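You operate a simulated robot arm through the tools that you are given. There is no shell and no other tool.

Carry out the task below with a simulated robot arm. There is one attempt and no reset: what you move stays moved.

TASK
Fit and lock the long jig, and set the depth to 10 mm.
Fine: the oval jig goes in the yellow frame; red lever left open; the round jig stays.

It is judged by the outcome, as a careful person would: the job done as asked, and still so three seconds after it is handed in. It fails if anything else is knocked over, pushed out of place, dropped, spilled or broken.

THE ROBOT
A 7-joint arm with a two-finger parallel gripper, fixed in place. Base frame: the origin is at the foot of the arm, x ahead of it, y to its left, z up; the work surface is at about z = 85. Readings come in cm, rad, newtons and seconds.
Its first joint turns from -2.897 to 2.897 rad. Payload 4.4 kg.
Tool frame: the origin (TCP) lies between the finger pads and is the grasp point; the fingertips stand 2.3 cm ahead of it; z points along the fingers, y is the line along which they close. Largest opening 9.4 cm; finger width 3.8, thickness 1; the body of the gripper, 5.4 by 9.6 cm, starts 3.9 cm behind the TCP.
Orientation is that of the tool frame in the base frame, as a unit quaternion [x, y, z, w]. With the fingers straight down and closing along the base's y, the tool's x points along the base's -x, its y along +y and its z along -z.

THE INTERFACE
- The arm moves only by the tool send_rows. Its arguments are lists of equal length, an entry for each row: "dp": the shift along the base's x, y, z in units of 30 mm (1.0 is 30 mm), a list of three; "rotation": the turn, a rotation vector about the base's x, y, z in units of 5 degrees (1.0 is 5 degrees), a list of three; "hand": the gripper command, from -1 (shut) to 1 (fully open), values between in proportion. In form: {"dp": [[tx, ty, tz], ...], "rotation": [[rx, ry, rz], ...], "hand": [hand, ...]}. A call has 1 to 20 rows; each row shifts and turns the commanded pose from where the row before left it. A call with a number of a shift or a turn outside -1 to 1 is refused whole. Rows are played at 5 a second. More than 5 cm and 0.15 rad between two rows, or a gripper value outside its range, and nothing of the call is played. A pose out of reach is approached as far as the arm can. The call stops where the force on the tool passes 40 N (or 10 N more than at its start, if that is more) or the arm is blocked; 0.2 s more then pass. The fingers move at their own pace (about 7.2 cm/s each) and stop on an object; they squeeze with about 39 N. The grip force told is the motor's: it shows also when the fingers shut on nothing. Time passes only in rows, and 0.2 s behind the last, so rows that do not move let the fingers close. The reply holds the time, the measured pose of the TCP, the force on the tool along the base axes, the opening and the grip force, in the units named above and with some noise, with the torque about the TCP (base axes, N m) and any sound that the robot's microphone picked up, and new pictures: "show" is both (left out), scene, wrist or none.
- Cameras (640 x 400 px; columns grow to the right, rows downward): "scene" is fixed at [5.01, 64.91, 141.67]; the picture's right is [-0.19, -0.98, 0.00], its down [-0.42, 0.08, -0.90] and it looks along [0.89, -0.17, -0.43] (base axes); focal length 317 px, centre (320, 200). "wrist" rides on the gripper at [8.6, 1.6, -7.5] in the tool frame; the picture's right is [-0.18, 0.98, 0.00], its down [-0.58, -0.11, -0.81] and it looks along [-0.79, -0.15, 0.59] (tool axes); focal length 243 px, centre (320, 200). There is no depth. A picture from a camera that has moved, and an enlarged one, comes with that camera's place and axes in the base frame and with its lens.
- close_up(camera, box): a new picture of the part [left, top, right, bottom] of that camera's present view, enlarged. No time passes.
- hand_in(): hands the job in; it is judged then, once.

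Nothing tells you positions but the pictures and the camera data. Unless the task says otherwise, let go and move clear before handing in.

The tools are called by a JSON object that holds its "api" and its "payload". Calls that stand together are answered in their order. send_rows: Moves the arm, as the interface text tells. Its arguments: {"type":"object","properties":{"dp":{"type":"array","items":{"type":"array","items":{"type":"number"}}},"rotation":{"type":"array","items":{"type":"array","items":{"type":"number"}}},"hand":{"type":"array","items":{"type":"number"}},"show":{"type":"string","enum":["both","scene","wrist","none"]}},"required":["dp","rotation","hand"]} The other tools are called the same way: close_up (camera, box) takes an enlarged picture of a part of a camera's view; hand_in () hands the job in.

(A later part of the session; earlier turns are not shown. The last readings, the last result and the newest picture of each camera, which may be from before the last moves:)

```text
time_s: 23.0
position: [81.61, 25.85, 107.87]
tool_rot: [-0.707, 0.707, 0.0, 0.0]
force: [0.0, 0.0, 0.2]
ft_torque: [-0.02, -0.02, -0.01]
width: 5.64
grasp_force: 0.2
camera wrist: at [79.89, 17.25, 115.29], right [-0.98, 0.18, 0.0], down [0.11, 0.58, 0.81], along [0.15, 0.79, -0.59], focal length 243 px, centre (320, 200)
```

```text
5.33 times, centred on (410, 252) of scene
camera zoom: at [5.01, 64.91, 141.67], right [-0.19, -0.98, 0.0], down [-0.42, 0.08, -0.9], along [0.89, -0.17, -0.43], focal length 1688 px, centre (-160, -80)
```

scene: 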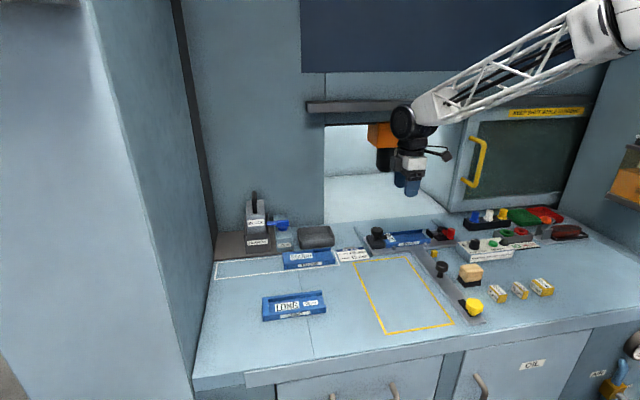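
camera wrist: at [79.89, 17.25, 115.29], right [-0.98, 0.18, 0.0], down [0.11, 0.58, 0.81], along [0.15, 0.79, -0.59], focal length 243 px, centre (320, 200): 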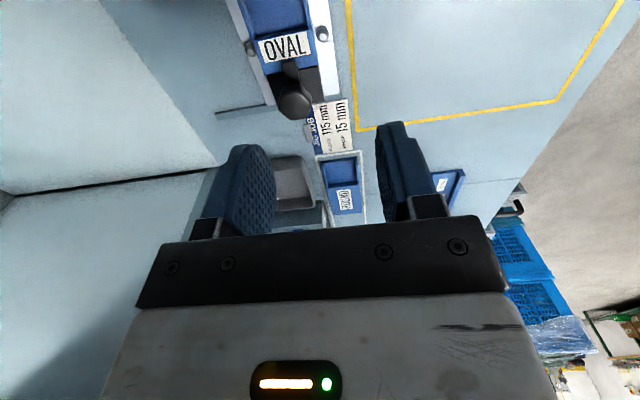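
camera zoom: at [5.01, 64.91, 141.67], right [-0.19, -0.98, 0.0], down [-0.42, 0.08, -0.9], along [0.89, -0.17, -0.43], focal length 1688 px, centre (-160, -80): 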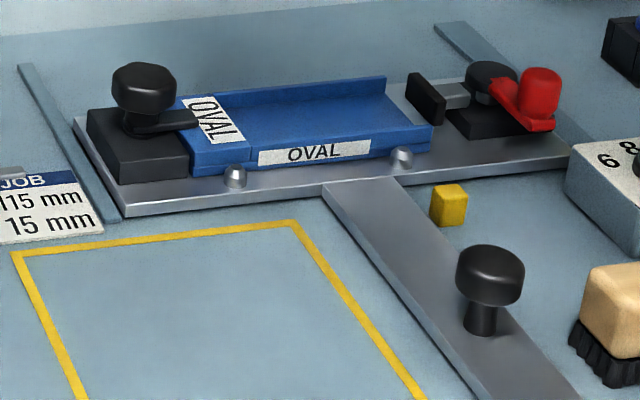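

The knob is a swinging latch with its arm over the oval jig's end block, pointing along −y. I'll line up over it at about (84.7, 31.3), with the fingers straddling it along x.

{"api": "send_rows", "payload": {"dp": [[0.25, 0.45, -0.7], [0.25, 0.45, -0.7], [0.25, 0.45, -0.7], [0.28, 0.47, -0.7], [0, 0, -0.7]], "rotation": [[0, 0, 0], [0, 0, 0], [0, 0, 0], [0, 0, 0], [0, 0, 0]], "hand": [0.2, 0.2, 0.2, 0.2, 0.2]}}

{"api": "close_up", "payload": {"camera": "scene", "box": [350, 195, 446, 255]}}

{"api": "close_up", "payload": {"camera": "wrist", "box": [200, 0, 440, 150]}}

```text
time_s: 24.2
position: [84.61, 31.14, 97.41]
tool_rot: [0.707, -0.707, 0.0, -0.001]
force: [0.3, -0.9, 0.5]
ft_torque: [0.0, 0.01, 0.02]
width: 5.62
grasp_force: 0.0
camera wrist: at [83.05, 22.62, 104.95], right [-0.98, 0.18, 0.0], down [0.11, 0.58, 0.81], along [0.15, 0.79, -0.59], focal length 243 px, centre (320, 200)
```

scene: 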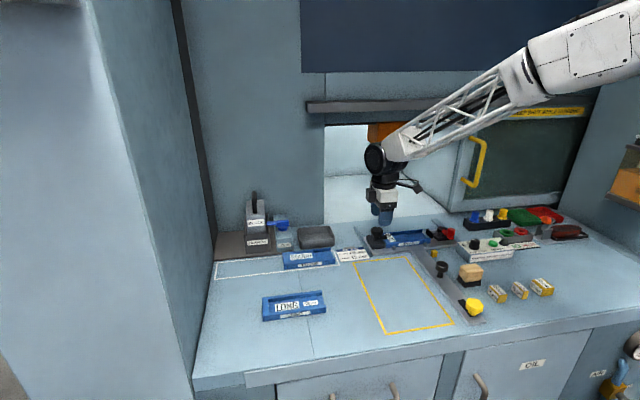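
wrist: 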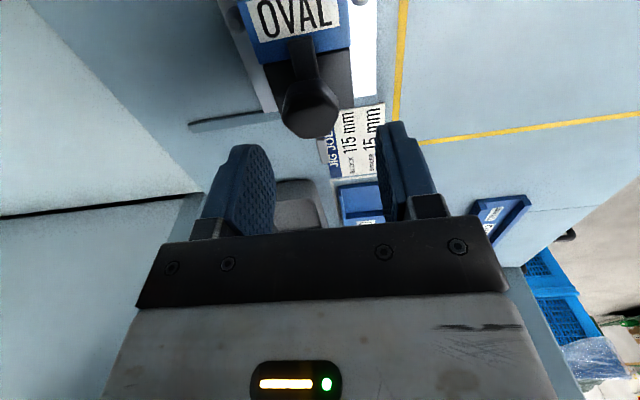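

```text
6.67 times, centred on (398, 225) of scene
camera zoom: at [5.01, 64.91, 141.67], right [-0.19, -0.98, 0.0], down [-0.42, 0.08, -0.9], along [0.89, -0.17, -0.43], focal length 2110 px, centre (-200, 33)
```

zoom: 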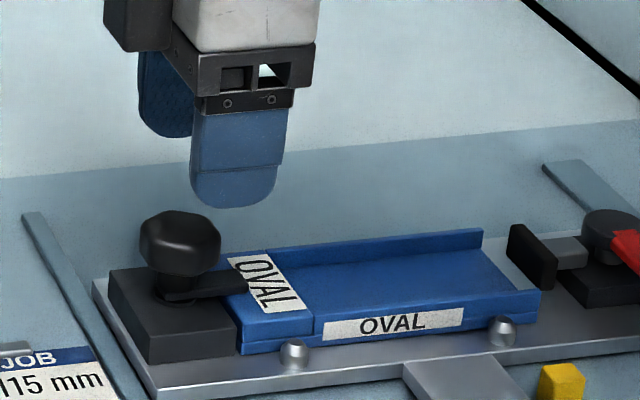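

```text
2.67 times, centred on (320, 75) of wrist
camera zoom: at [83.05, 22.62, 104.95], right [-0.98, 0.18, 0.0], down [0.11, 0.58, 0.81], along [0.15, 0.79, -0.59], focal length 647 px, centre (320, 533)
```

zoom: 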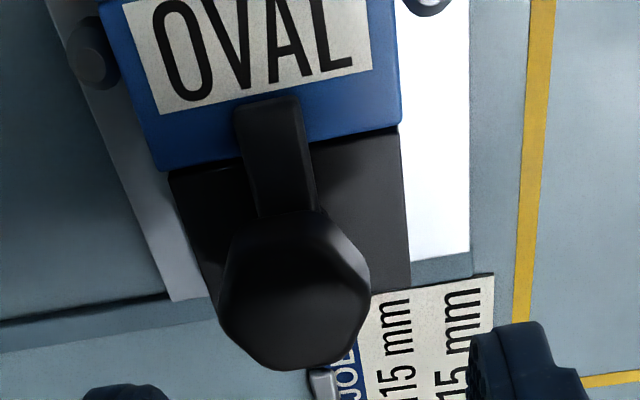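

Wrist-axis geometry puts the knob at about (85.1, 31.3), top z≈91.9. Descending around it.

{"api": "send_rows", "payload": {"dp": [[0.16, 0.05, -0.5], [0, 0, -0.6], [0, 0, -0.6], [0, 0, -0.3]], "rotation": [[0, 0, 0], [0, 0, 0], [0, 0, 0], [0, 0, 0]], "hand": [0.2, 0.2, 0.2, 0.2]}}

{"api": "close_up", "payload": {"camera": "scene", "box": [350, 195, 446, 255]}}

{"api": "close_up", "payload": {"camera": "wrist", "box": [200, 0, 440, 150]}}

```text
time_s: 25.2
position: [85.18, 31.34, 91.48]
tool_rot: [0.707, -0.707, 0.0, 0.0]
force: [0.1, 0.8, 0.0]
ft_torque: [0.01, 0.05, -0.02]
width: 5.6
grasp_force: 0.1
camera wrist: at [83.48, 22.73, 98.97], right [-0.98, 0.18, 0.0], down [0.11, 0.58, 0.81], along [0.15, 0.79, -0.59], focal length 243 px, centre (320, 200)
```

scene: 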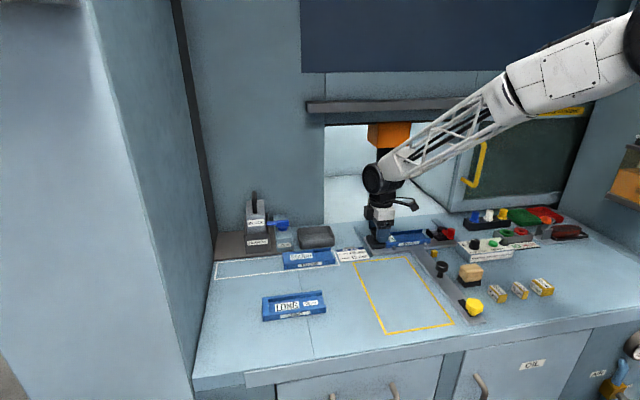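
wrist: 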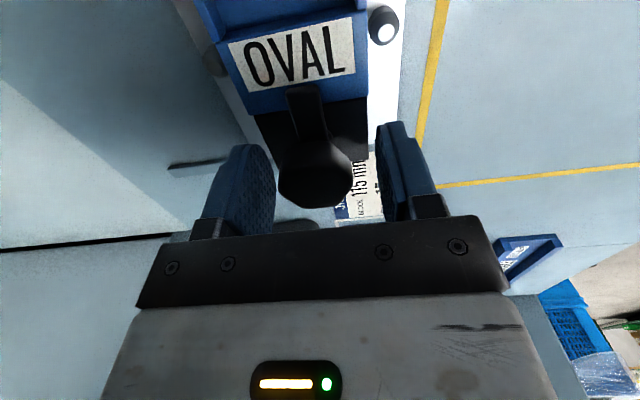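

```text
6.67 times, centred on (398, 225) of scene
camera zoom: at [5.01, 64.91, 141.67], right [-0.19, -0.98, 0.0], down [-0.42, 0.08, -0.9], along [0.89, -0.17, -0.43], focal length 2110 px, centre (-200, 33)
```

zoom: 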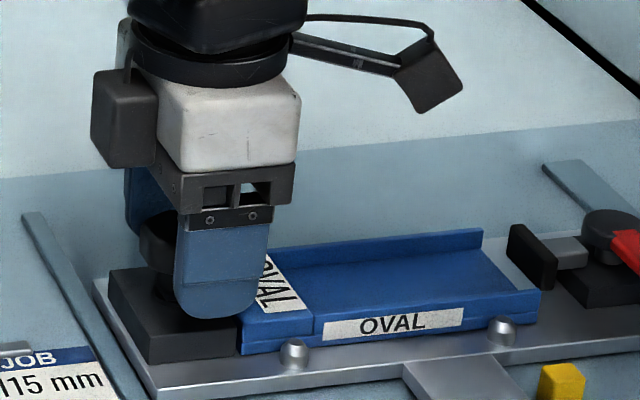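

```text
2.67 times, centred on (320, 75) of wrist
camera zoom: at [83.48, 22.73, 98.97], right [-0.98, 0.18, 0.0], down [0.11, 0.58, 0.81], along [0.15, 0.79, -0.59], focal length 647 px, centre (320, 533)
```

zoom: 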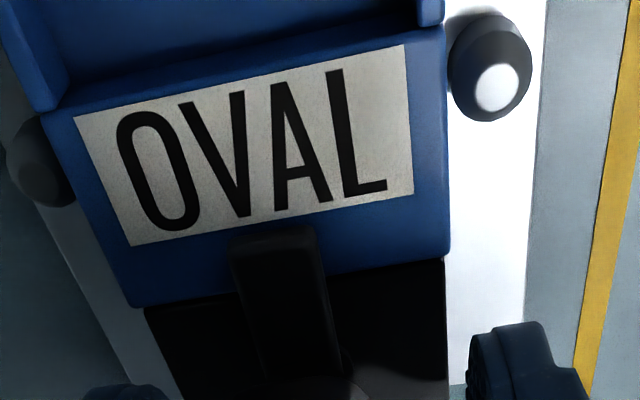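

{"api": "send_rows", "payload": {"dp": [[0, 0, -0.07], [0, 0, 0], [0, 0, 0], [0, 0, 0]], "rotation": [[0, 0, 0], [0, 0, 0], [0, 0, 0], [0, 0, 0]], "hand": [-1, -1, -1, -1]}}

{"api": "close_up", "payload": {"camera": "wrist", "box": [200, 50, 440, 250]}}

```text
time_s: 25.7
position: [85.6, 31.42, 91.37]
tool_rot: [0.707, -0.707, 0.002, -0.003]
force: [22.3, 1.9, -10.4]
ft_torque: [-0.05, -0.44, -0.03]
width: 3.77
grasp_force: 38.8
stopped in row 2: the force on the tool passed its limit at 50 N (the readings are from after the stop); the commanded pose is now the measured one
camera wrist: at [83.73, 22.71, 98.9], right [-0.98, 0.18, -0.01], down [0.1, 0.58, 0.81], along [0.15, 0.79, -0.59], focal length 243 px, centre (320, 200)
```

scene: 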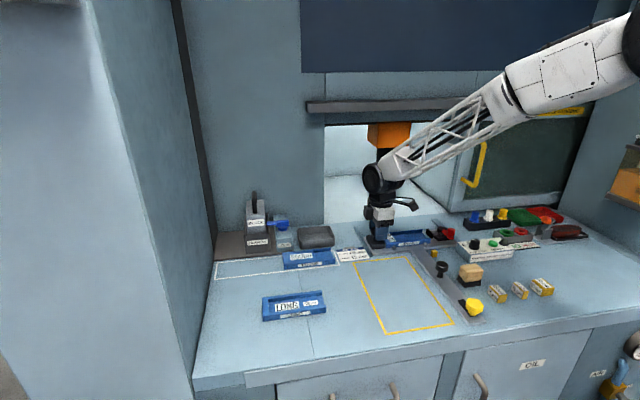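
wrist: 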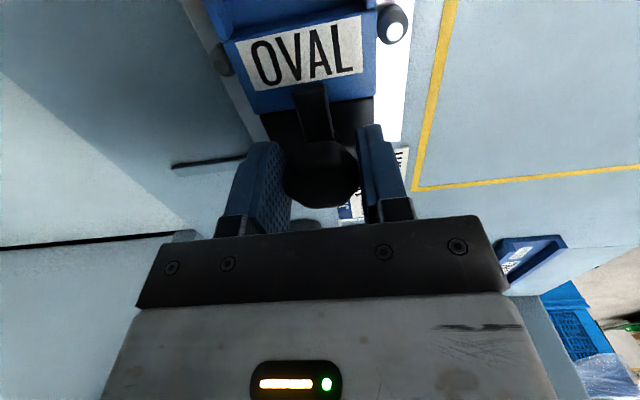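

```text
2.00 times, centred on (320, 150) of wrist
camera zoom: at [83.73, 22.71, 98.9], right [-0.98, 0.18, -0.01], down [0.1, 0.58, 0.81], along [0.15, 0.79, -0.59], focal length 485 px, centre (320, 300)
```

zoom: 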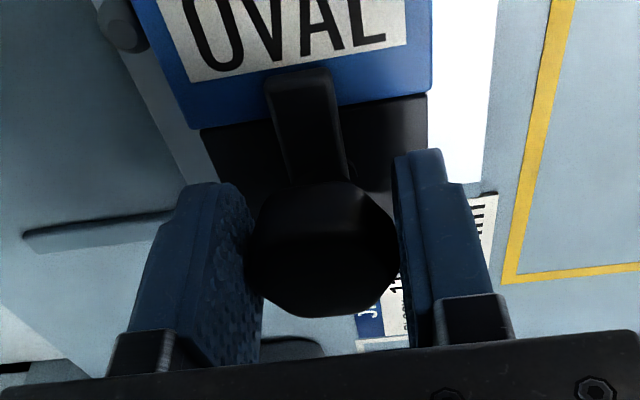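

The knob sits a little further in +x than I had it. I'll ease that way and let the grip settle.

{"api": "send_rows", "payload": {"dp": [[0.05, 0, 0], [0.03, 0, 0], [0, 0, 0]], "rotation": [[0, 0, 0], [0, 0, 0], [0, 0, 0]], "hand": [-1, -1, -1], "show": "none"}}

```text
time_s: 26.5
position: [85.57, 31.29, 91.5]
tool_rot: [0.707, -0.707, 0.001, -0.003]
force: [-5.7, -3.3, -4.2]
ft_torque: [-0.82, 0.4, 0.06]
width: 3.73
grasp_force: 45.3
```

Gripped with small residual forces. I'll try a small turn (counter-clockwise from above) and read the torque.

{"api": "send_rows", "payload": {"dp": [[0, 0, 0], [0, 0, 0]], "rotation": [[0, 0, 1], [0, 0, 1]], "hand": [-1, -1]}}

{"api": "close_up", "payload": {"camera": "wrist", "box": [200, 50, 440, 250]}}

```text
time_s: 27.1
position: [85.75, 31.31, 91.31]
tool_rot: [0.766, -0.642, 0.0, -0.003]
force: [-2.9, -5.2, -8.5]
ft_torque: [-0.33, -0.1, -0.01]
width: 3.75
grasp_force: 45.2
camera wrist: at [85.44, 22.56, 98.91], right [-1.0, 0.01, -0.01], down [0.0, 0.59, 0.81], along [0.01, 0.81, -0.59], focal length 243 px, centre (320, 200)
```

scene: 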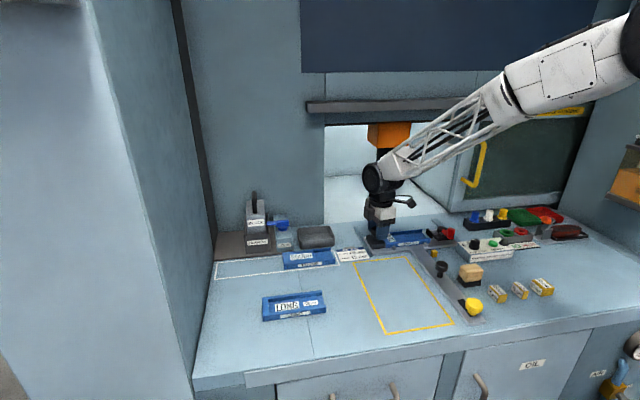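
wrist: 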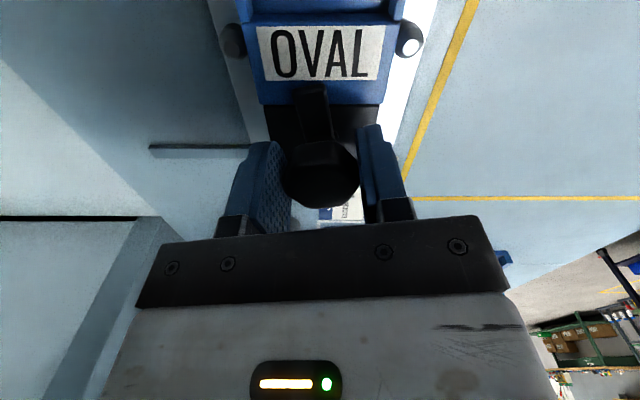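

```text
2.00 times, centred on (320, 150) of wrist
camera zoom: at [85.44, 22.56, 98.91], right [-1.0, 0.01, -0.01], down [0.0, 0.59, 0.81], along [0.01, 0.81, -0.59], focal length 485 px, centre (320, 300)
```

zoom: 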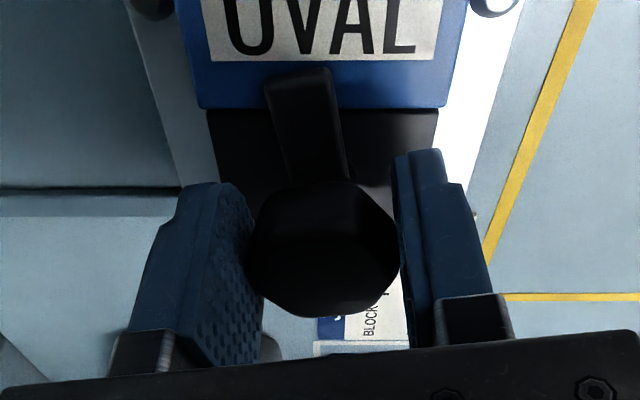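

The latch is turning with the gripper at negligible torque, its arm swinging toward the rear. Continuing.

{"api": "send_rows", "payload": {"dp": [[0, 0, 0], [0, 0, 0], [0, 0, 0], [0, 0, 0], [0, 0, 0], [0, 0, 0], [0, 0, 0]], "rotation": [[0, 0, 1], [0, 0, 1], [0, 0, 1], [0, 0, 1], [0, 0, 1], [0, 0, 1], [0, 0, 1]], "hand": [-1, -1, -1, -1, -1, -1, -1]}}

{"api": "close_up", "payload": {"camera": "wrist", "box": [200, 50, 440, 250]}}

```text
time_s: 28.6
position: [85.79, 31.4, 91.47]
tool_rot: [0.914, -0.406, 0.001, -0.004]
force: [14.1, 4.5, -10.3]
ft_torque: [0.08, -0.23, -0.08]
width: 3.76
grasp_force: 45.2
stopped in row 7: the force on the tool passed its limit at 42 N (the readings are from after the stop); the commanded pose is now the measured one
camera wrist: at [90.2, 23.91, 98.91], right [-0.85, -0.52, -0.01], down [-0.31, 0.5, 0.81], along [-0.42, 0.69, -0.59], focal length 243 px, centre (320, 200)
```

scene: 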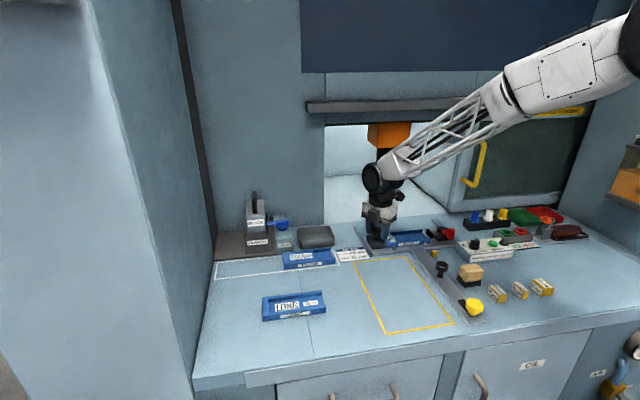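
wrist: 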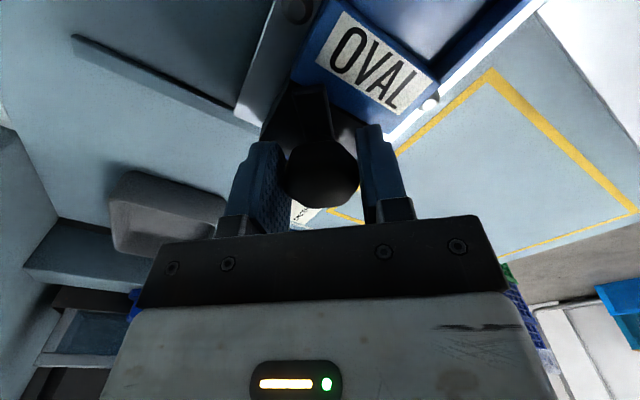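

```text
2.00 times, centred on (320, 150) of wrist
camera zoom: at [90.2, 23.91, 98.91], right [-0.85, -0.52, -0.01], down [-0.31, 0.5, 0.81], along [-0.42, 0.69, -0.59], focal length 485 px, centre (320, 300)
```

zoom: 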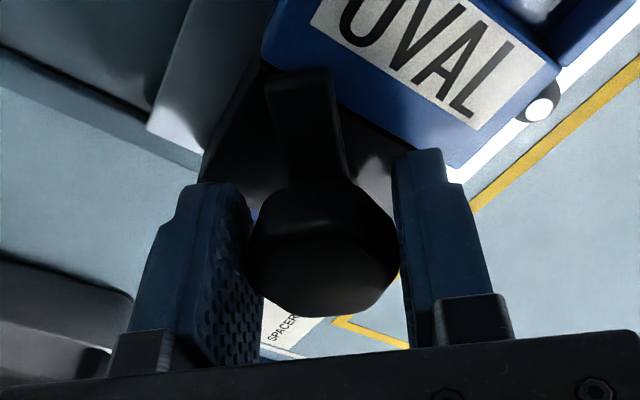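

The latch has turned about 42°; the lateral force shows the axis is about 0.6 cm further in +y, so I'll follow the arc properly for the rest.

{"api": "send_rows", "payload": {"dp": [[0.067, 0.03, -0.02], [0.01, 0.013, 0], [0.01, 0.013, 0], [0.01, 0.017, 0], [0.007, 0.017, 0]], "rotation": [[0, 0, 1], [0, 0, 1], [0, 0, 1], [0, 0, 1], [0, 0, 1]], "hand": [-1, -1, -1, -1, -1], "show": "none"}}

```text
time_s: 29.8
position: [85.99, 31.51, 91.39]
tool_rot: [0.98, -0.199, 0.0, -0.003]
force: [-6.1, -17.3, 9.5]
ft_torque: [0.03, 0.89, 0.06]
width: 3.74
grasp_force: 45.0
```

{"api": "send_rows", "payload": {"dp": [[-0.02, -0.05, 0.01], [0, 0, 0], [0, 0, 0], [0, 0, 0], [0, 0, 0]], "rotation": [[0, 0, 1], [0, 0, 1], [0, 0, 1], [0, 0, 1], [0, 0, 0.6]], "hand": [-1, -1, -1, -1, -1]}}

{"api": "close_up", "payload": {"camera": "wrist", "box": [200, 50, 440, 250]}}

{"api": "close_up", "payload": {"camera": "scene", "box": [350, 195, 446, 255]}}

```text
time_s: 31.0
position: [85.83, 31.68, 91.34]
tool_rot: [1.0, -0.006, -0.001, -0.004]
force: [-0.6, 8.3, -1.6]
ft_torque: [0.2, -0.2, -0.04]
width: 3.75
grasp_force: 44.8
stopped in row 5: the force on the tool passed its limit at 43 N (the readings are from after the stop); the commanded pose is now the measured one
camera wrist: at [94.43, 29.93, 98.91], right [-0.2, -0.98, -0.01], down [-0.58, 0.11, 0.81], along [-0.79, 0.16, -0.59], focal length 243 px, centre (320, 200)
```

scene: 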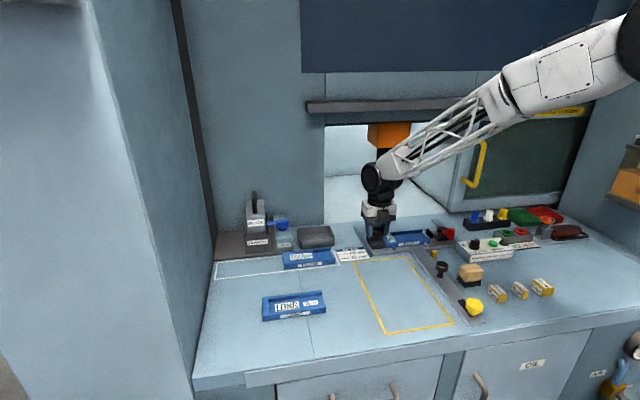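
wrist: 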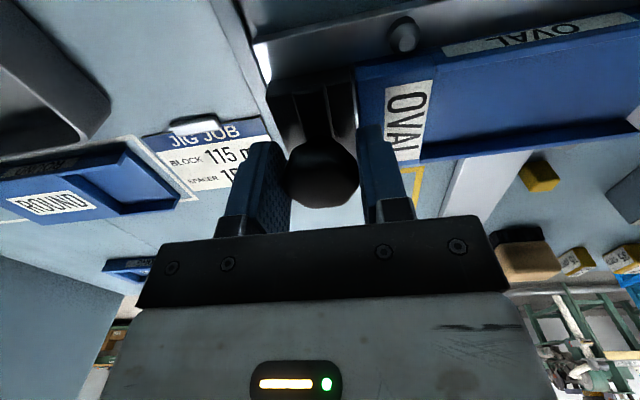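

```text
2.00 times, centred on (320, 150) of wrist
camera zoom: at [94.43, 29.93, 98.91], right [-0.2, -0.98, -0.01], down [-0.58, 0.11, 0.81], along [-0.79, 0.16, -0.59], focal length 485 px, centre (320, 300)
```

zoom: 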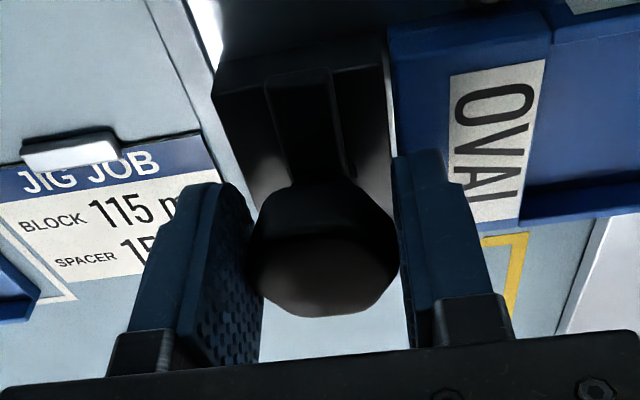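

```text
6.67 times, centred on (398, 225) of scene
camera zoom: at [5.01, 64.91, 141.67], right [-0.19, -0.98, 0.0], down [-0.42, 0.08, -0.9], along [0.89, -0.17, -0.43], focal length 2110 px, centre (-200, 33)
```

zoom: 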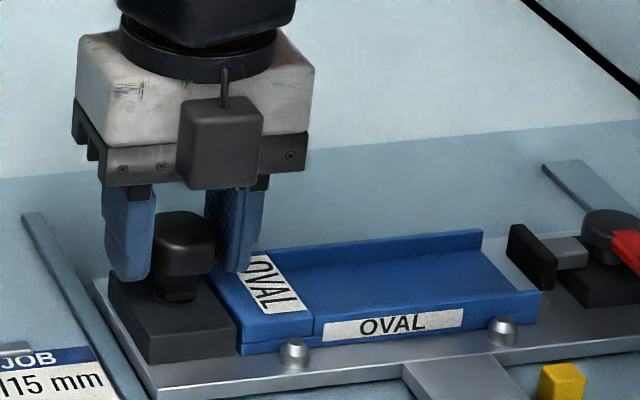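

The latch arm now points to the rear, clear of the jig. I'll release, rise, turn the tool back and hover over the middle of the oval jig (about x 85.55, y 22.2).

{"api": "send_rows", "payload": {"dp": [[0, 0, 0], [0, 0, 0], [0, 0, 0.4], [0, 0, 0.8], [0, 0, 0.8], [0, 0, 0.9], [0, 0, 0.3]], "rotation": [[0, 0, 0], [0, 0, 0], [0, 0, 0], [0, 0, 0], [0, 0, 0], [0, 0, 0], [0, 0, 0]], "hand": [0.1, 0.1, 0.1, 0.1, 0.1, 0.1, 0.1], "show": "none"}}

{"api": "send_rows", "payload": {"dp": [[0, -0.2, 0], [0, -0.2, 0], [0, -0.2, 0], [0, -0.2, 0], [0, -0.2, 0], [0, -0.2, 0], [0, -0.2, 0], [0, -0.2, 0], [0, -0.2, 0], [0, -0.2, 0], [0, -0.2, 0], [0, -0.2, 0], [0, -0.2, 0], [0, -0.2, 0], [0, -0.2, 0], [0, -0.15, 0], [-0.05, 0, 0], [-0.05, 0, 0]], "rotation": [[0, 0, -1], [0, 0, -1], [0, 0, -1], [0, 0, -1], [0, 0, -1], [0, 0, -1], [0, 0, -1], [0, 0, -1], [0, 0, -1], [0, 0, -1], [0, 0, -1], [0, 0, -1], [0, 0, -1], [0, 0, -1], [0, 0, -1], [0, 0, -1], [0, 0, -1], [0, 0, -0.85]], "hand": [0.7, 0.7, 0.7, 0.7, 0.7, 0.7, 0.7, 0.7, 0.7, 0.7, 0.7, 0.7, 0.7, 0.7, 0.7, 0.7, 0.7, 0.7]}}

{"api": "close_up", "payload": {"camera": "scene", "box": [350, 195, 478, 275]}}

{"api": "close_up", "payload": {"camera": "wrist", "box": [200, 0, 440, 150]}}

```text
time_s: 32.6
position: [86.03, 31.6, 100.85]
tool_rot: [1.0, -0.007, -0.001, -0.004]
force: [-0.9, 0.0, 0.1]
ft_torque: [0.02, 0.0, 0.0]
width: 5.16
grasp_force: 0.0
```

```text
time_s: 36.4
position: [85.64, 22.22, 101.0]
tool_rot: [-0.707, 0.707, -0.003, 0.004]
force: [0.1, 0.8, 0.6]
ft_torque: [0.01, 0.0, 0.04]
width: 7.99
grasp_force: 0.1
camera wrist: at [83.82, 13.59, 108.5], right [-0.98, 0.19, -0.01], down [0.1, 0.58, 0.81], along [0.15, 0.79, -0.59], focal length 243 px, centre (320, 200)
```

scene: 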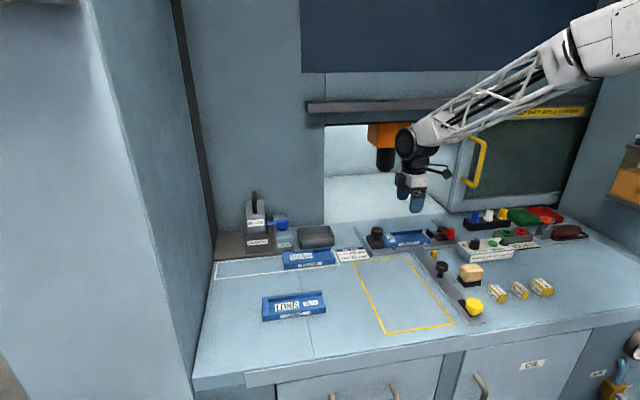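
wrist: 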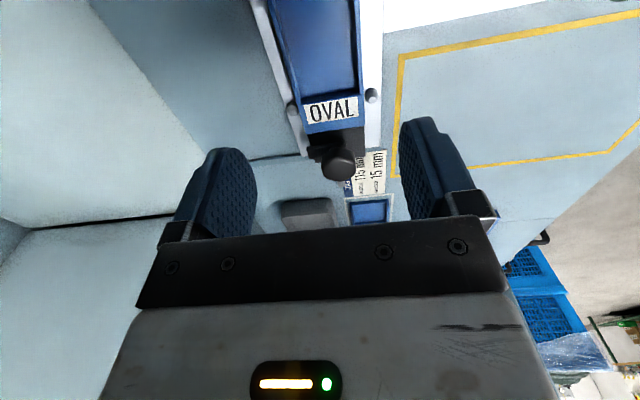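

```text
5.00 times, centred on (414, 235) of scene
camera zoom: at [5.01, 64.91, 141.67], right [-0.19, -0.98, 0.0], down [-0.42, 0.08, -0.9], along [0.89, -0.17, -0.43], focal length 1583 px, centre (-150, 25)
```

zoom: 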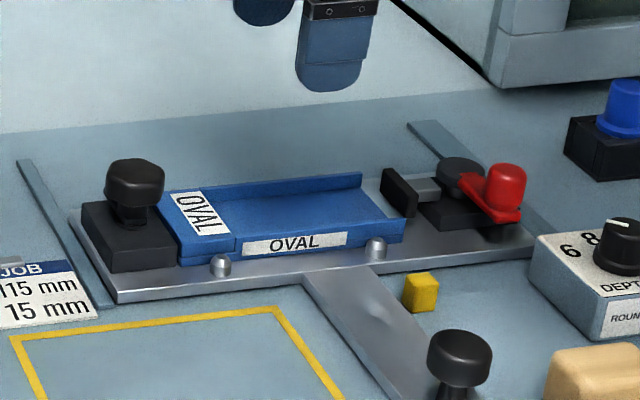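

```text
2.67 times, centred on (320, 75) of wrist
camera zoom: at [83.82, 13.59, 108.5], right [-0.98, 0.19, -0.01], down [0.1, 0.58, 0.81], along [0.15, 0.79, -0.59], focal length 647 px, centre (320, 533)
```

zoom: 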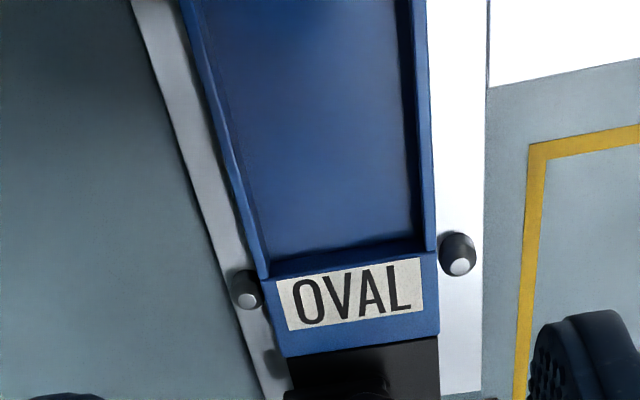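

The latch is clear. The jig centre line is at x≈85.46; descending with the fingers either side, between the dowels.

{"api": "send_rows", "payload": {"dp": [[-0.06, 0.12, -0.8], [0, 0, -0.8], [0, 0, -0.8], [0, 0, -0.8]], "rotation": [[0, 0, 0], [0, 0, 0], [0, 0, 0], [0, 0, 0]], "hand": [0.7, 0.7, 0.7, 0.7]}}

{"api": "close_up", "payload": {"camera": "scene", "box": [350, 195, 478, 275]}}

{"api": "close_up", "payload": {"camera": "wrist", "box": [160, 0, 480, 200]}}

```text
time_s: 37.4
position: [85.44, 22.34, 91.44]
tool_rot: [0.707, -0.707, 0.003, -0.004]
force: [1.2, -0.2, 0.1]
ft_torque: [-0.01, -0.02, 0.01]
width: 7.97
grasp_force: 0.2
camera wrist: at [83.65, 13.84, 98.92], right [-0.98, 0.18, -0.01], down [0.1, 0.58, 0.81], along [0.15, 0.79, -0.59], focal length 243 px, centre (320, 200)
```

scene: 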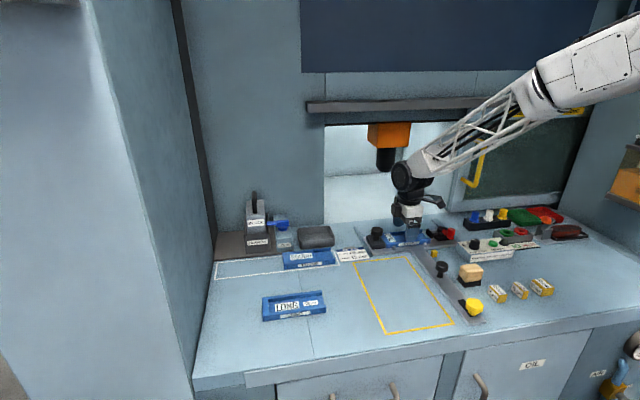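
wrist: 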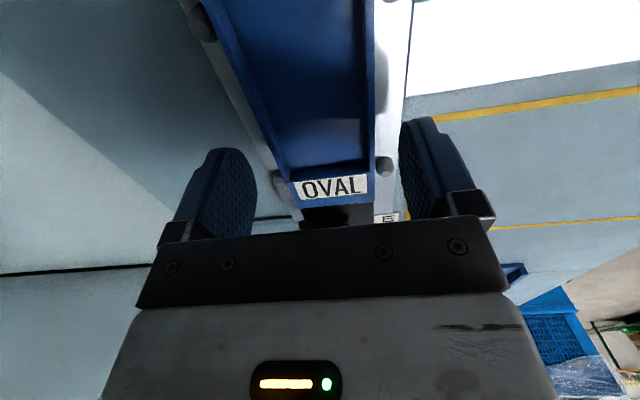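

```text
5.00 times, centred on (414, 235) of scene
camera zoom: at [5.01, 64.91, 141.67], right [-0.19, -0.98, 0.0], down [-0.42, 0.08, -0.9], along [0.89, -0.17, -0.43], focal length 1583 px, centre (-150, 25)
```

zoom: 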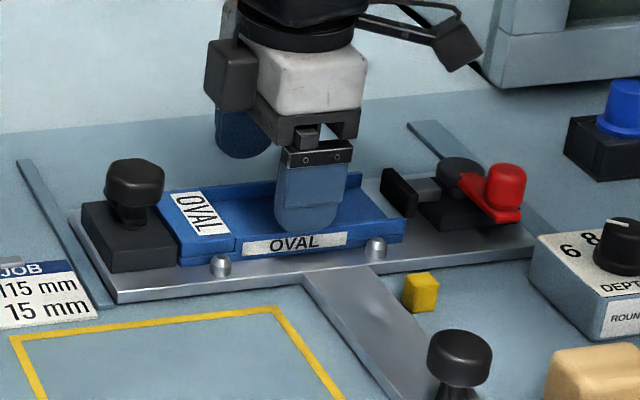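

```text
2.00 times, centred on (320, 100) of wrist
camera zoom: at [83.65, 13.84, 98.92], right [-0.98, 0.18, -0.01], down [0.1, 0.58, 0.81], along [0.15, 0.79, -0.59], focal length 485 px, centre (320, 400)
```

zoom: 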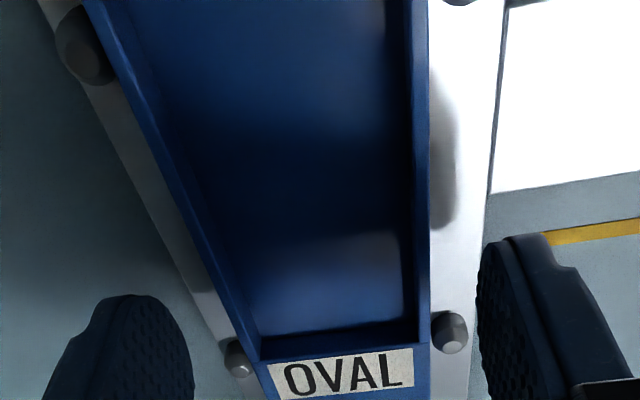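

{"api": "send_rows", "payload": {"dp": [[0, 0.05, -0.3], [0, 0, -0.3], [0, 0, -0.2]], "rotation": [[0, 0, 0], [0, 0, 0], [0, 0, 0]], "hand": [0.7, 0.7, 0.7], "show": "none"}}

{"api": "close_up", "payload": {"camera": "scene", "box": [350, 195, 478, 275]}}

```text
time_s: 38.2
position: [85.26, 22.7, 89.05]
tool_rot: [-0.707, 0.708, -0.002, 0.004]
force: [-0.1, -0.1, 1.2]
ft_torque: [0.02, 0.01, -0.01]
width: 7.98
grasp_force: 0.1
```

```text
5.00 times, centred on (414, 235) of scene
camera zoom: at [5.01, 64.91, 141.67], right [-0.19, -0.98, 0.0], down [-0.42, 0.08, -0.9], along [0.89, -0.17, -0.43], focal length 1583 px, centre (-150, 25)
```

zoom: 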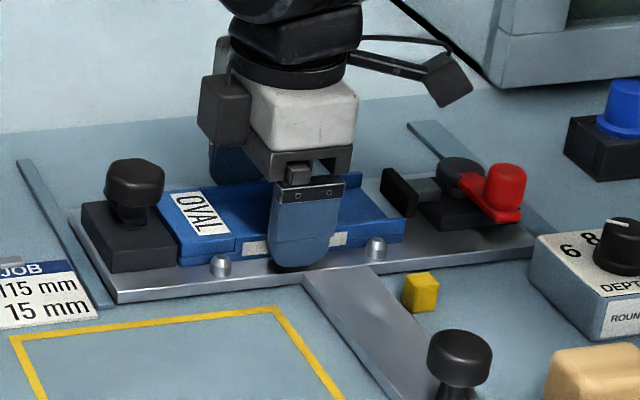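

No contact; the tips are just above the plate. Closing on the jig.

{"api": "send_rows", "payload": {"dp": [[0, 0, 0], [0, 0, 0], [0, 0, 0], [0, 0, 0]], "rotation": [[0, 0, 0], [0, 0, 0], [0, 0, 0], [0, 0, 0]], "hand": [-0.2, -0.2, -0.2, -1], "show": "none"}}

```text
time_s: 39.2
position: [85.33, 22.67, 88.97]
tool_rot: [0.707, -0.707, 0.002, -0.003]
force: [-0.3, -0.4, 1.3]
ft_torque: [0.07, 0.05, -0.03]
width: 6.16
grasp_force: 38.5
```

Gripped at 6.16 cm. Lifting straight up.

{"api": "send_rows", "payload": {"dp": [[0, 0, 0.15], [0, 0, 0.25], [0, 0, 0.4], [0, 0, 0.6], [0, 0, 0.8], [0, 0, 0.8]], "rotation": [[0, 0, 0], [0, 0, 0], [0, 0, 0], [0, 0, 0], [0, 0, 0], [0, 0, 0]], "hand": [-1, -1, -1, -1, -1, -1]}}

{"api": "close_up", "payload": {"camera": "scene", "box": [350, 195, 478, 275]}}

```text
time_s: 40.6
position: [85.28, 22.63, 97.97]
tool_rot: [-0.706, 0.708, -0.001, 0.003]
force: [0.5, 0.2, -3.0]
ft_torque: [-0.02, -0.05, 0.0]
width: 6.16
grasp_force: 39.2
camera wrist: at [83.46, 14.03, 105.5], right [-0.98, 0.18, -0.01], down [0.1, 0.58, 0.81], along [0.15, 0.79, -0.59], focal length 243 px, centre (320, 200)
```

scene: 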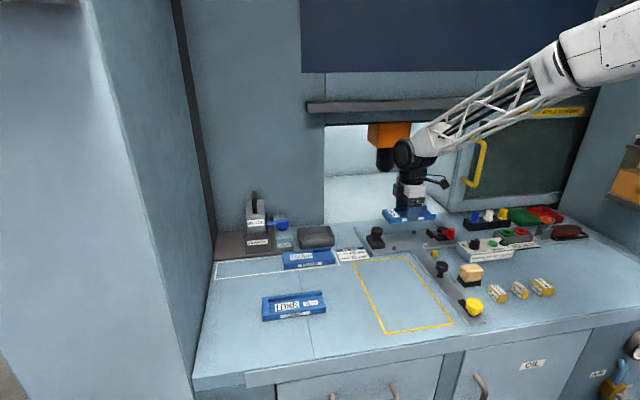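
wrist: 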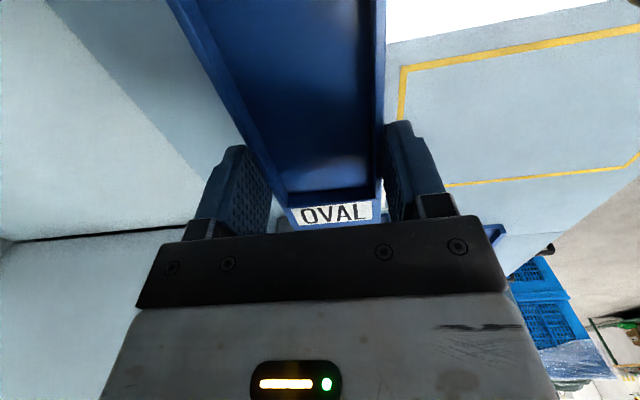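

```text
5.00 times, centred on (414, 235) of scene
camera zoom: at [5.01, 64.91, 141.67], right [-0.19, -0.98, 0.0], down [-0.42, 0.08, -0.9], along [0.89, -0.17, -0.43], focal length 1583 px, centre (-150, 25)
```

zoom: 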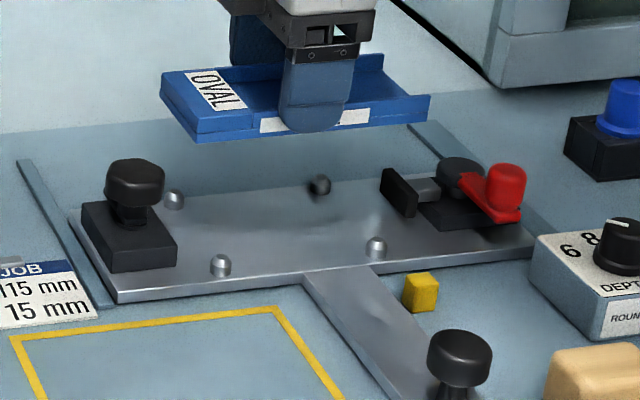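

The oval jig is lifted clear. I'll turn it 90° and carry it over the yellow frame's middle (about x 65, y 33), where its long side fits along x.

{"api": "send_rows", "payload": {"dp": [[-0.376, 0.193, 0.1], [-0.376, 0.193, 0], [-0.376, 0.193, 0], [-0.376, 0.193, 0], [-0.376, 0.193, 0], [-0.376, 0.193, 0], [-0.376, 0.193, 0], [-0.376, 0.193, 0], [-0.376, 0.193, 0], [-0.376, 0.193, 0], [-0.376, 0.193, 0], [-0.376, 0.193, 0], [-0.376, 0.193, 0], [-0.376, 0.193, 0], [-0.376, 0.193, 0], [-0.376, 0.193, 0], [-0.376, 0.193, 0], [-0.376, 0.193, 0]], "rotation": [[0, 0, -1], [0, 0, -1], [0, 0, -1], [0, 0, -1], [0, 0, -1], [0, 0, -1], [0, 0, -1], [0, 0, -1], [0, 0, -1], [0, 0, -1], [0, 0, -1], [0, 0, -1], [0, 0, -1], [0, 0, -1], [0, 0, -1], [0, 0, -1], [0, 0, -1], [0, 0, -1]], "hand": [-1, -1, -1, -1, -1, -1, -1, -1, -1, -1, -1, -1, -1, -1, -1, -1, -1, -1]}}

{"api": "close_up", "payload": {"camera": "scene", "box": [320, 230, 480, 350]}}

```text
time_s: 44.4
position: [65.11, 33.17, 98.35]
tool_rot: [0.0, 1.0, -0.004, 0.0]
force: [0.0, -0.5, -2.4]
ft_torque: [-0.02, 0.02, -0.01]
width: 6.17
grasp_force: 39.0
camera wrist: at [56.36, 34.8, 105.85], right [0.18, 0.98, -0.01], down [0.58, -0.1, 0.81], along [0.79, -0.15, -0.59], focal length 243 px, centre (320, 200)
```

scene: 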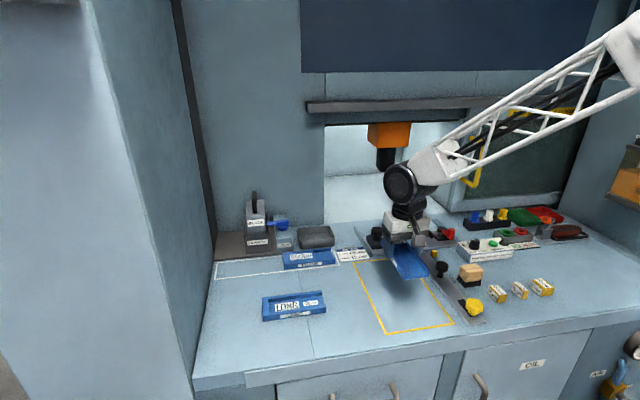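
wrist: 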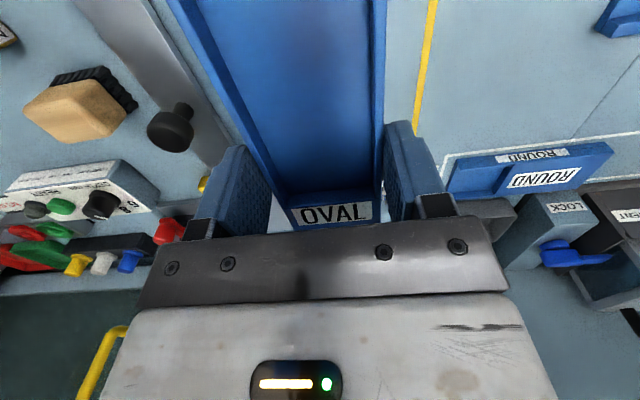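

```text
3.33 times, centred on (400, 290) of scene
camera zoom: at [5.01, 64.91, 141.67], right [-0.19, -0.98, 0.0], down [-0.42, 0.08, -0.9], along [0.89, -0.17, -0.43], focal length 1055 px, centre (53, -100)
```

zoom: 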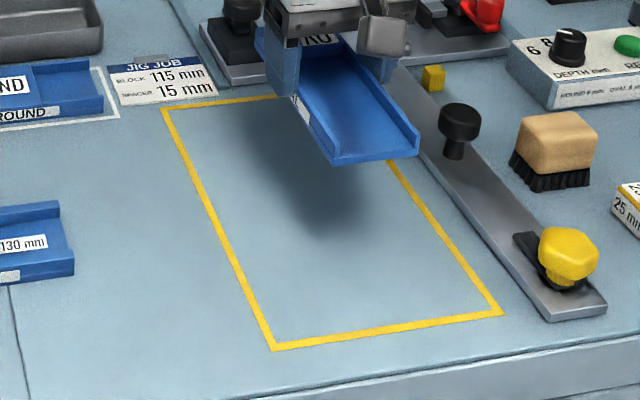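

The shadow falls inside the frame. Lowering.

{"api": "send_rows", "payload": {"dp": [[0, 0, -0.7], [0, 0, -0.8], [0, 0, -0.8], [0, 0, -0.6], [0, 0, -0.2]], "rotation": [[0, 0, 0], [0, 0, 0], [0, 0, 0], [0, 0, 0], [0, 0, 0]], "hand": [-1, -1, -1, -1, -1]}}

{"api": "close_up", "payload": {"camera": "scene", "box": [320, 230, 480, 350]}}

```text
time_s: 45.6
position: [65.08, 33.18, 88.93]
tool_rot: [-0.001, 1.0, -0.005, 0.0]
force: [0.0, -0.3, -1.7]
ft_torque: [-0.02, 0.01, 0.0]
width: 6.18
grasp_force: 39.0
camera wrist: at [56.36, 34.85, 96.47], right [0.18, 0.98, -0.01], down [0.58, -0.1, 0.81], along [0.79, -0.15, -0.59], focal length 243 px, centre (320, 200)
```

scene: 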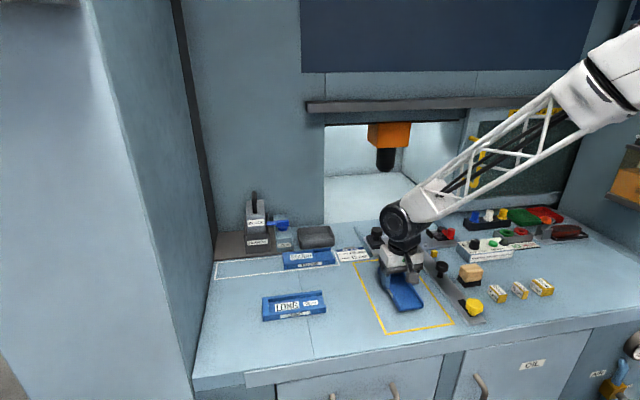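
wrist: 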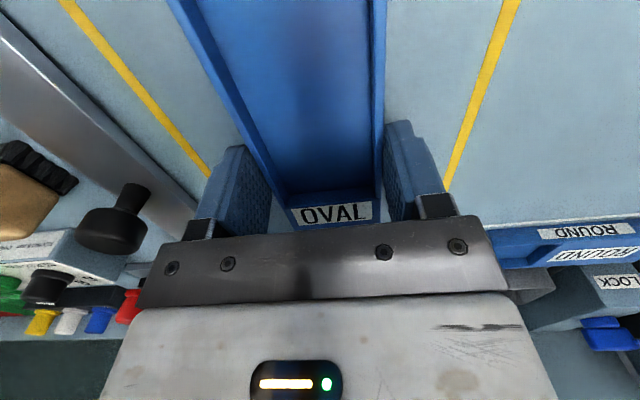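

```text
3.33 times, centred on (400, 290) of scene
camera zoom: at [5.01, 64.91, 141.67], right [-0.19, -0.98, 0.0], down [-0.42, 0.08, -0.9], along [0.89, -0.17, -0.43], focal length 1055 px, centre (53, -100)
```

zoom: 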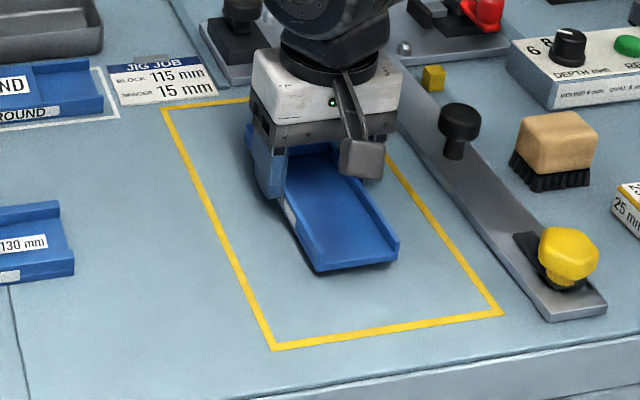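

{"api": "send_rows", "payload": {"dp": [[0, 0, -0.1], [0, 0, -0.1], [0, 0, -0.06], [0, 0, -0.05]], "rotation": [[0, 0, 0], [0, 0, 0], [0, 0, 0], [0, 0, 0]], "hand": [-1, -1, -1, -1], "show": "none"}}

```text
time_s: 46.6
position: [65.08, 33.14, 88.09]
tool_rot: [0.0, 1.0, -0.003, 0.001]
force: [0.8, 0.2, -3.0]
ft_torque: [0.03, 0.01, -0.02]
width: 6.19
grasp_force: 39.4
```

{"api": "send_rows", "payload": {"dp": [[0, 0, -0.04], [0, 0, -0.04], [0, 0, 0]], "rotation": [[0, 0, 0], [0, 0, 0], [0, 0, 0]], "hand": [-1, -1, -1], "show": "none"}}

```text
time_s: 47.4
position: [65.06, 33.08, 87.94]
tool_rot: [0.0, 1.0, -0.003, 0.002]
force: [-6.7, -2.5, 18.7]
ft_torque: [0.11, 1.09, 0.15]
width: 6.14
grasp_force: 39.1
```

The oval jig is on the bench inside the frame. Relieving the pressure, releasing and rising.

{"api": "send_rows", "payload": {"dp": [[0, 0, 0.03], [0, 0, 0], [0, 0, 0], [0, 0, 0.3], [0, 0, 0.7], [0, 0, 0.9], [0, 0, 0.9], [0, 0, 0.9], [0, 0, 0.9]], "rotation": [[0, 0, 0], [0, 0, 0], [0, 0, 0], [0, 0, 0], [0, 0, 0], [0, 0, 0], [0, 0, 0], [0, 0, 0], [0, 0, 0]], "hand": [-1, 0.6, 0.6, 0.6, 0.6, 0.6, 0.6, 0.6, 0.6]}}

{"api": "close_up", "payload": {"camera": "scene", "box": [320, 230, 480, 350]}}

```text
time_s: 49.4
position: [64.92, 33.28, 101.69]
tool_rot: [0.0, 1.0, -0.004, 0.001]
force: [1.1, -0.1, 0.0]
ft_torque: [-0.02, -0.02, -0.02]
width: 7.5
grasp_force: 0.0
camera wrist: at [56.31, 34.97, 109.21], right [0.18, 0.98, -0.01], down [0.58, -0.1, 0.81], along [0.79, -0.15, -0.59], focal length 243 px, centre (320, 200)
```

scene: 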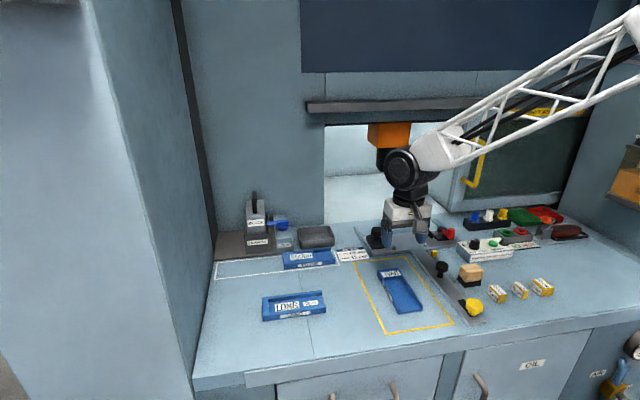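
wrist: 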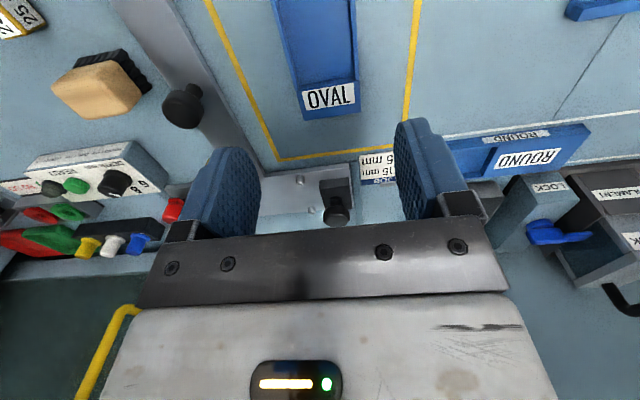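

```text
3.33 times, centred on (400, 290) of scene
camera zoom: at [5.01, 64.91, 141.67], right [-0.19, -0.98, 0.0], down [-0.42, 0.08, -0.9], along [0.89, -0.17, -0.43], focal length 1055 px, centre (53, -100)
```

zoom: 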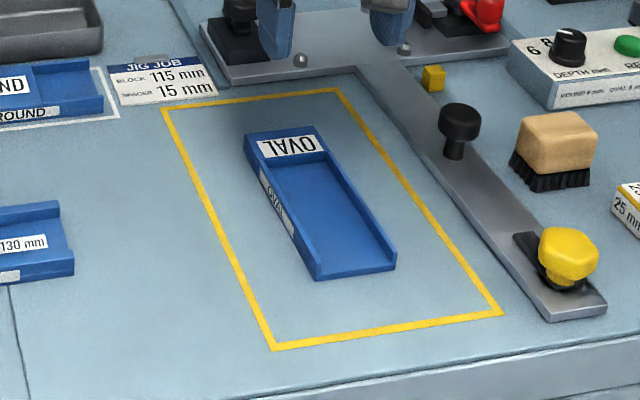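

The oval jig sits well inside the yellow frame. Next I'll turn the tool back and look at the parked long jig to regrip it across its width.

{"api": "send_rows", "payload": {"dp": [[-0.023, 0.346, 0.06], [-0.023, 0.346, 0.06], [-0.023, 0.346, 0.06], [-0.023, 0.346, 0.06], [-0.023, 0.346, 0.06], [-0.023, 0.346, 0.06], [-0.023, 0.346, 0.06], [-0.023, 0.346, 0.06], [-0.023, 0.346, 0.06], [-0.023, 0.346, 0.06], [-0.023, 0.346, 0.06], [-0.023, 0.346, 0.06], [-0.023, 0.346, 0.06], [-0.023, 0.346, 0.06], [-0.023, 0.346, 0.06], [-0.023, 0.346, 0.06], [-0.023, 0.346, 0.06], [-0.023, 0.346, 0.06]], "rotation": [[0, 0, 1], [0, 0, 1], [0, 0, 1], [0, 0, 1], [0, 0, 1], [0, 0, 1], [0, 0, 1], [0, 0, 1], [0, 0, 1], [0, 0, 1], [0, 0, 1], [0, 0, 1], [0, 0, 1], [0, 0, 1], [0, 0, 1], [0, 0, 1], [0, 0, 1], [0, 0, 1]], "hand": [0.7, 0.7, 0.7, 0.7, 0.7, 0.7, 0.7, 0.7, 0.7, 0.7, 0.7, 0.7, 0.7, 0.7, 0.7, 0.7, 0.7, 0.7]}}

{"api": "close_up", "payload": {"camera": "wrist", "box": [200, 0, 440, 150]}}

```text
time_s: 53.2
position: [63.83, 51.78, 104.93]
tool_rot: [0.707, -0.707, 0.003, -0.004]
force: [0.2, -0.4, -0.2]
ft_torque: [-0.02, 0.0, -0.03]
width: 8.0
grasp_force: 0.1
camera wrist: at [62.07, 43.24, 112.48], right [-0.98, 0.18, -0.01], down [0.1, 0.58, 0.81], along [0.15, 0.79, -0.59], focal length 243 px, centre (320, 200)
```

scene: 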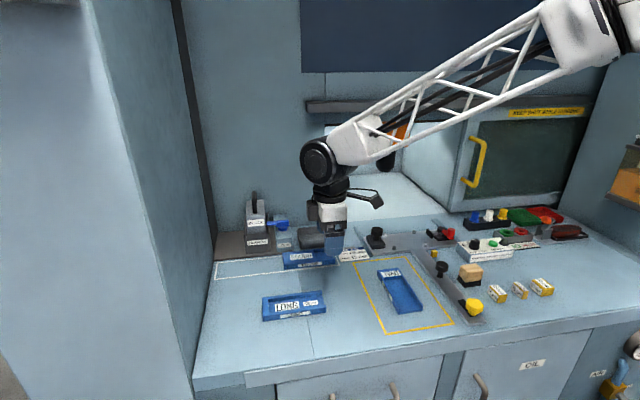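
wrist: 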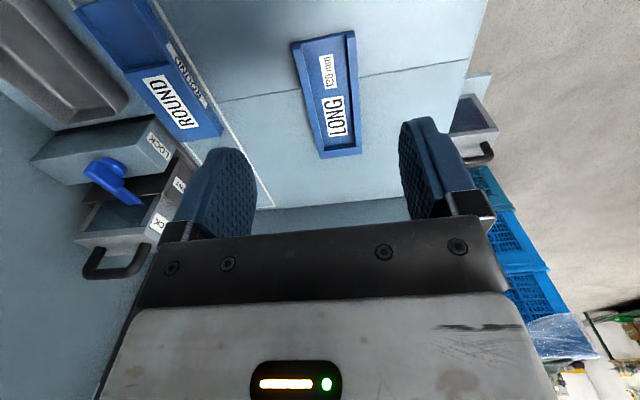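

```text
2.67 times, centred on (320, 75) of wrist
camera zoom: at [62.07, 43.24, 112.48], right [-0.98, 0.18, -0.01], down [0.1, 0.58, 0.81], along [0.15, 0.79, -0.59], focal length 647 px, centre (320, 533)
```

zoom: 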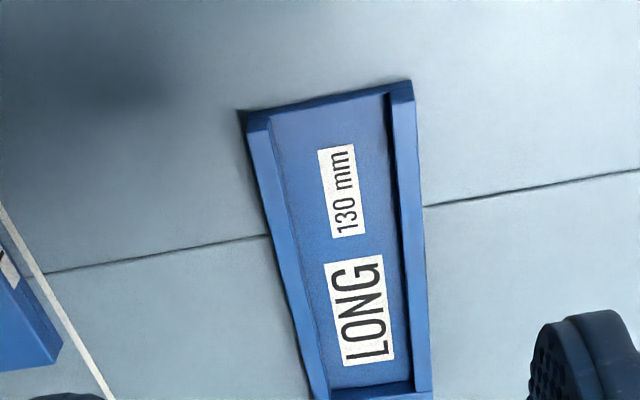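

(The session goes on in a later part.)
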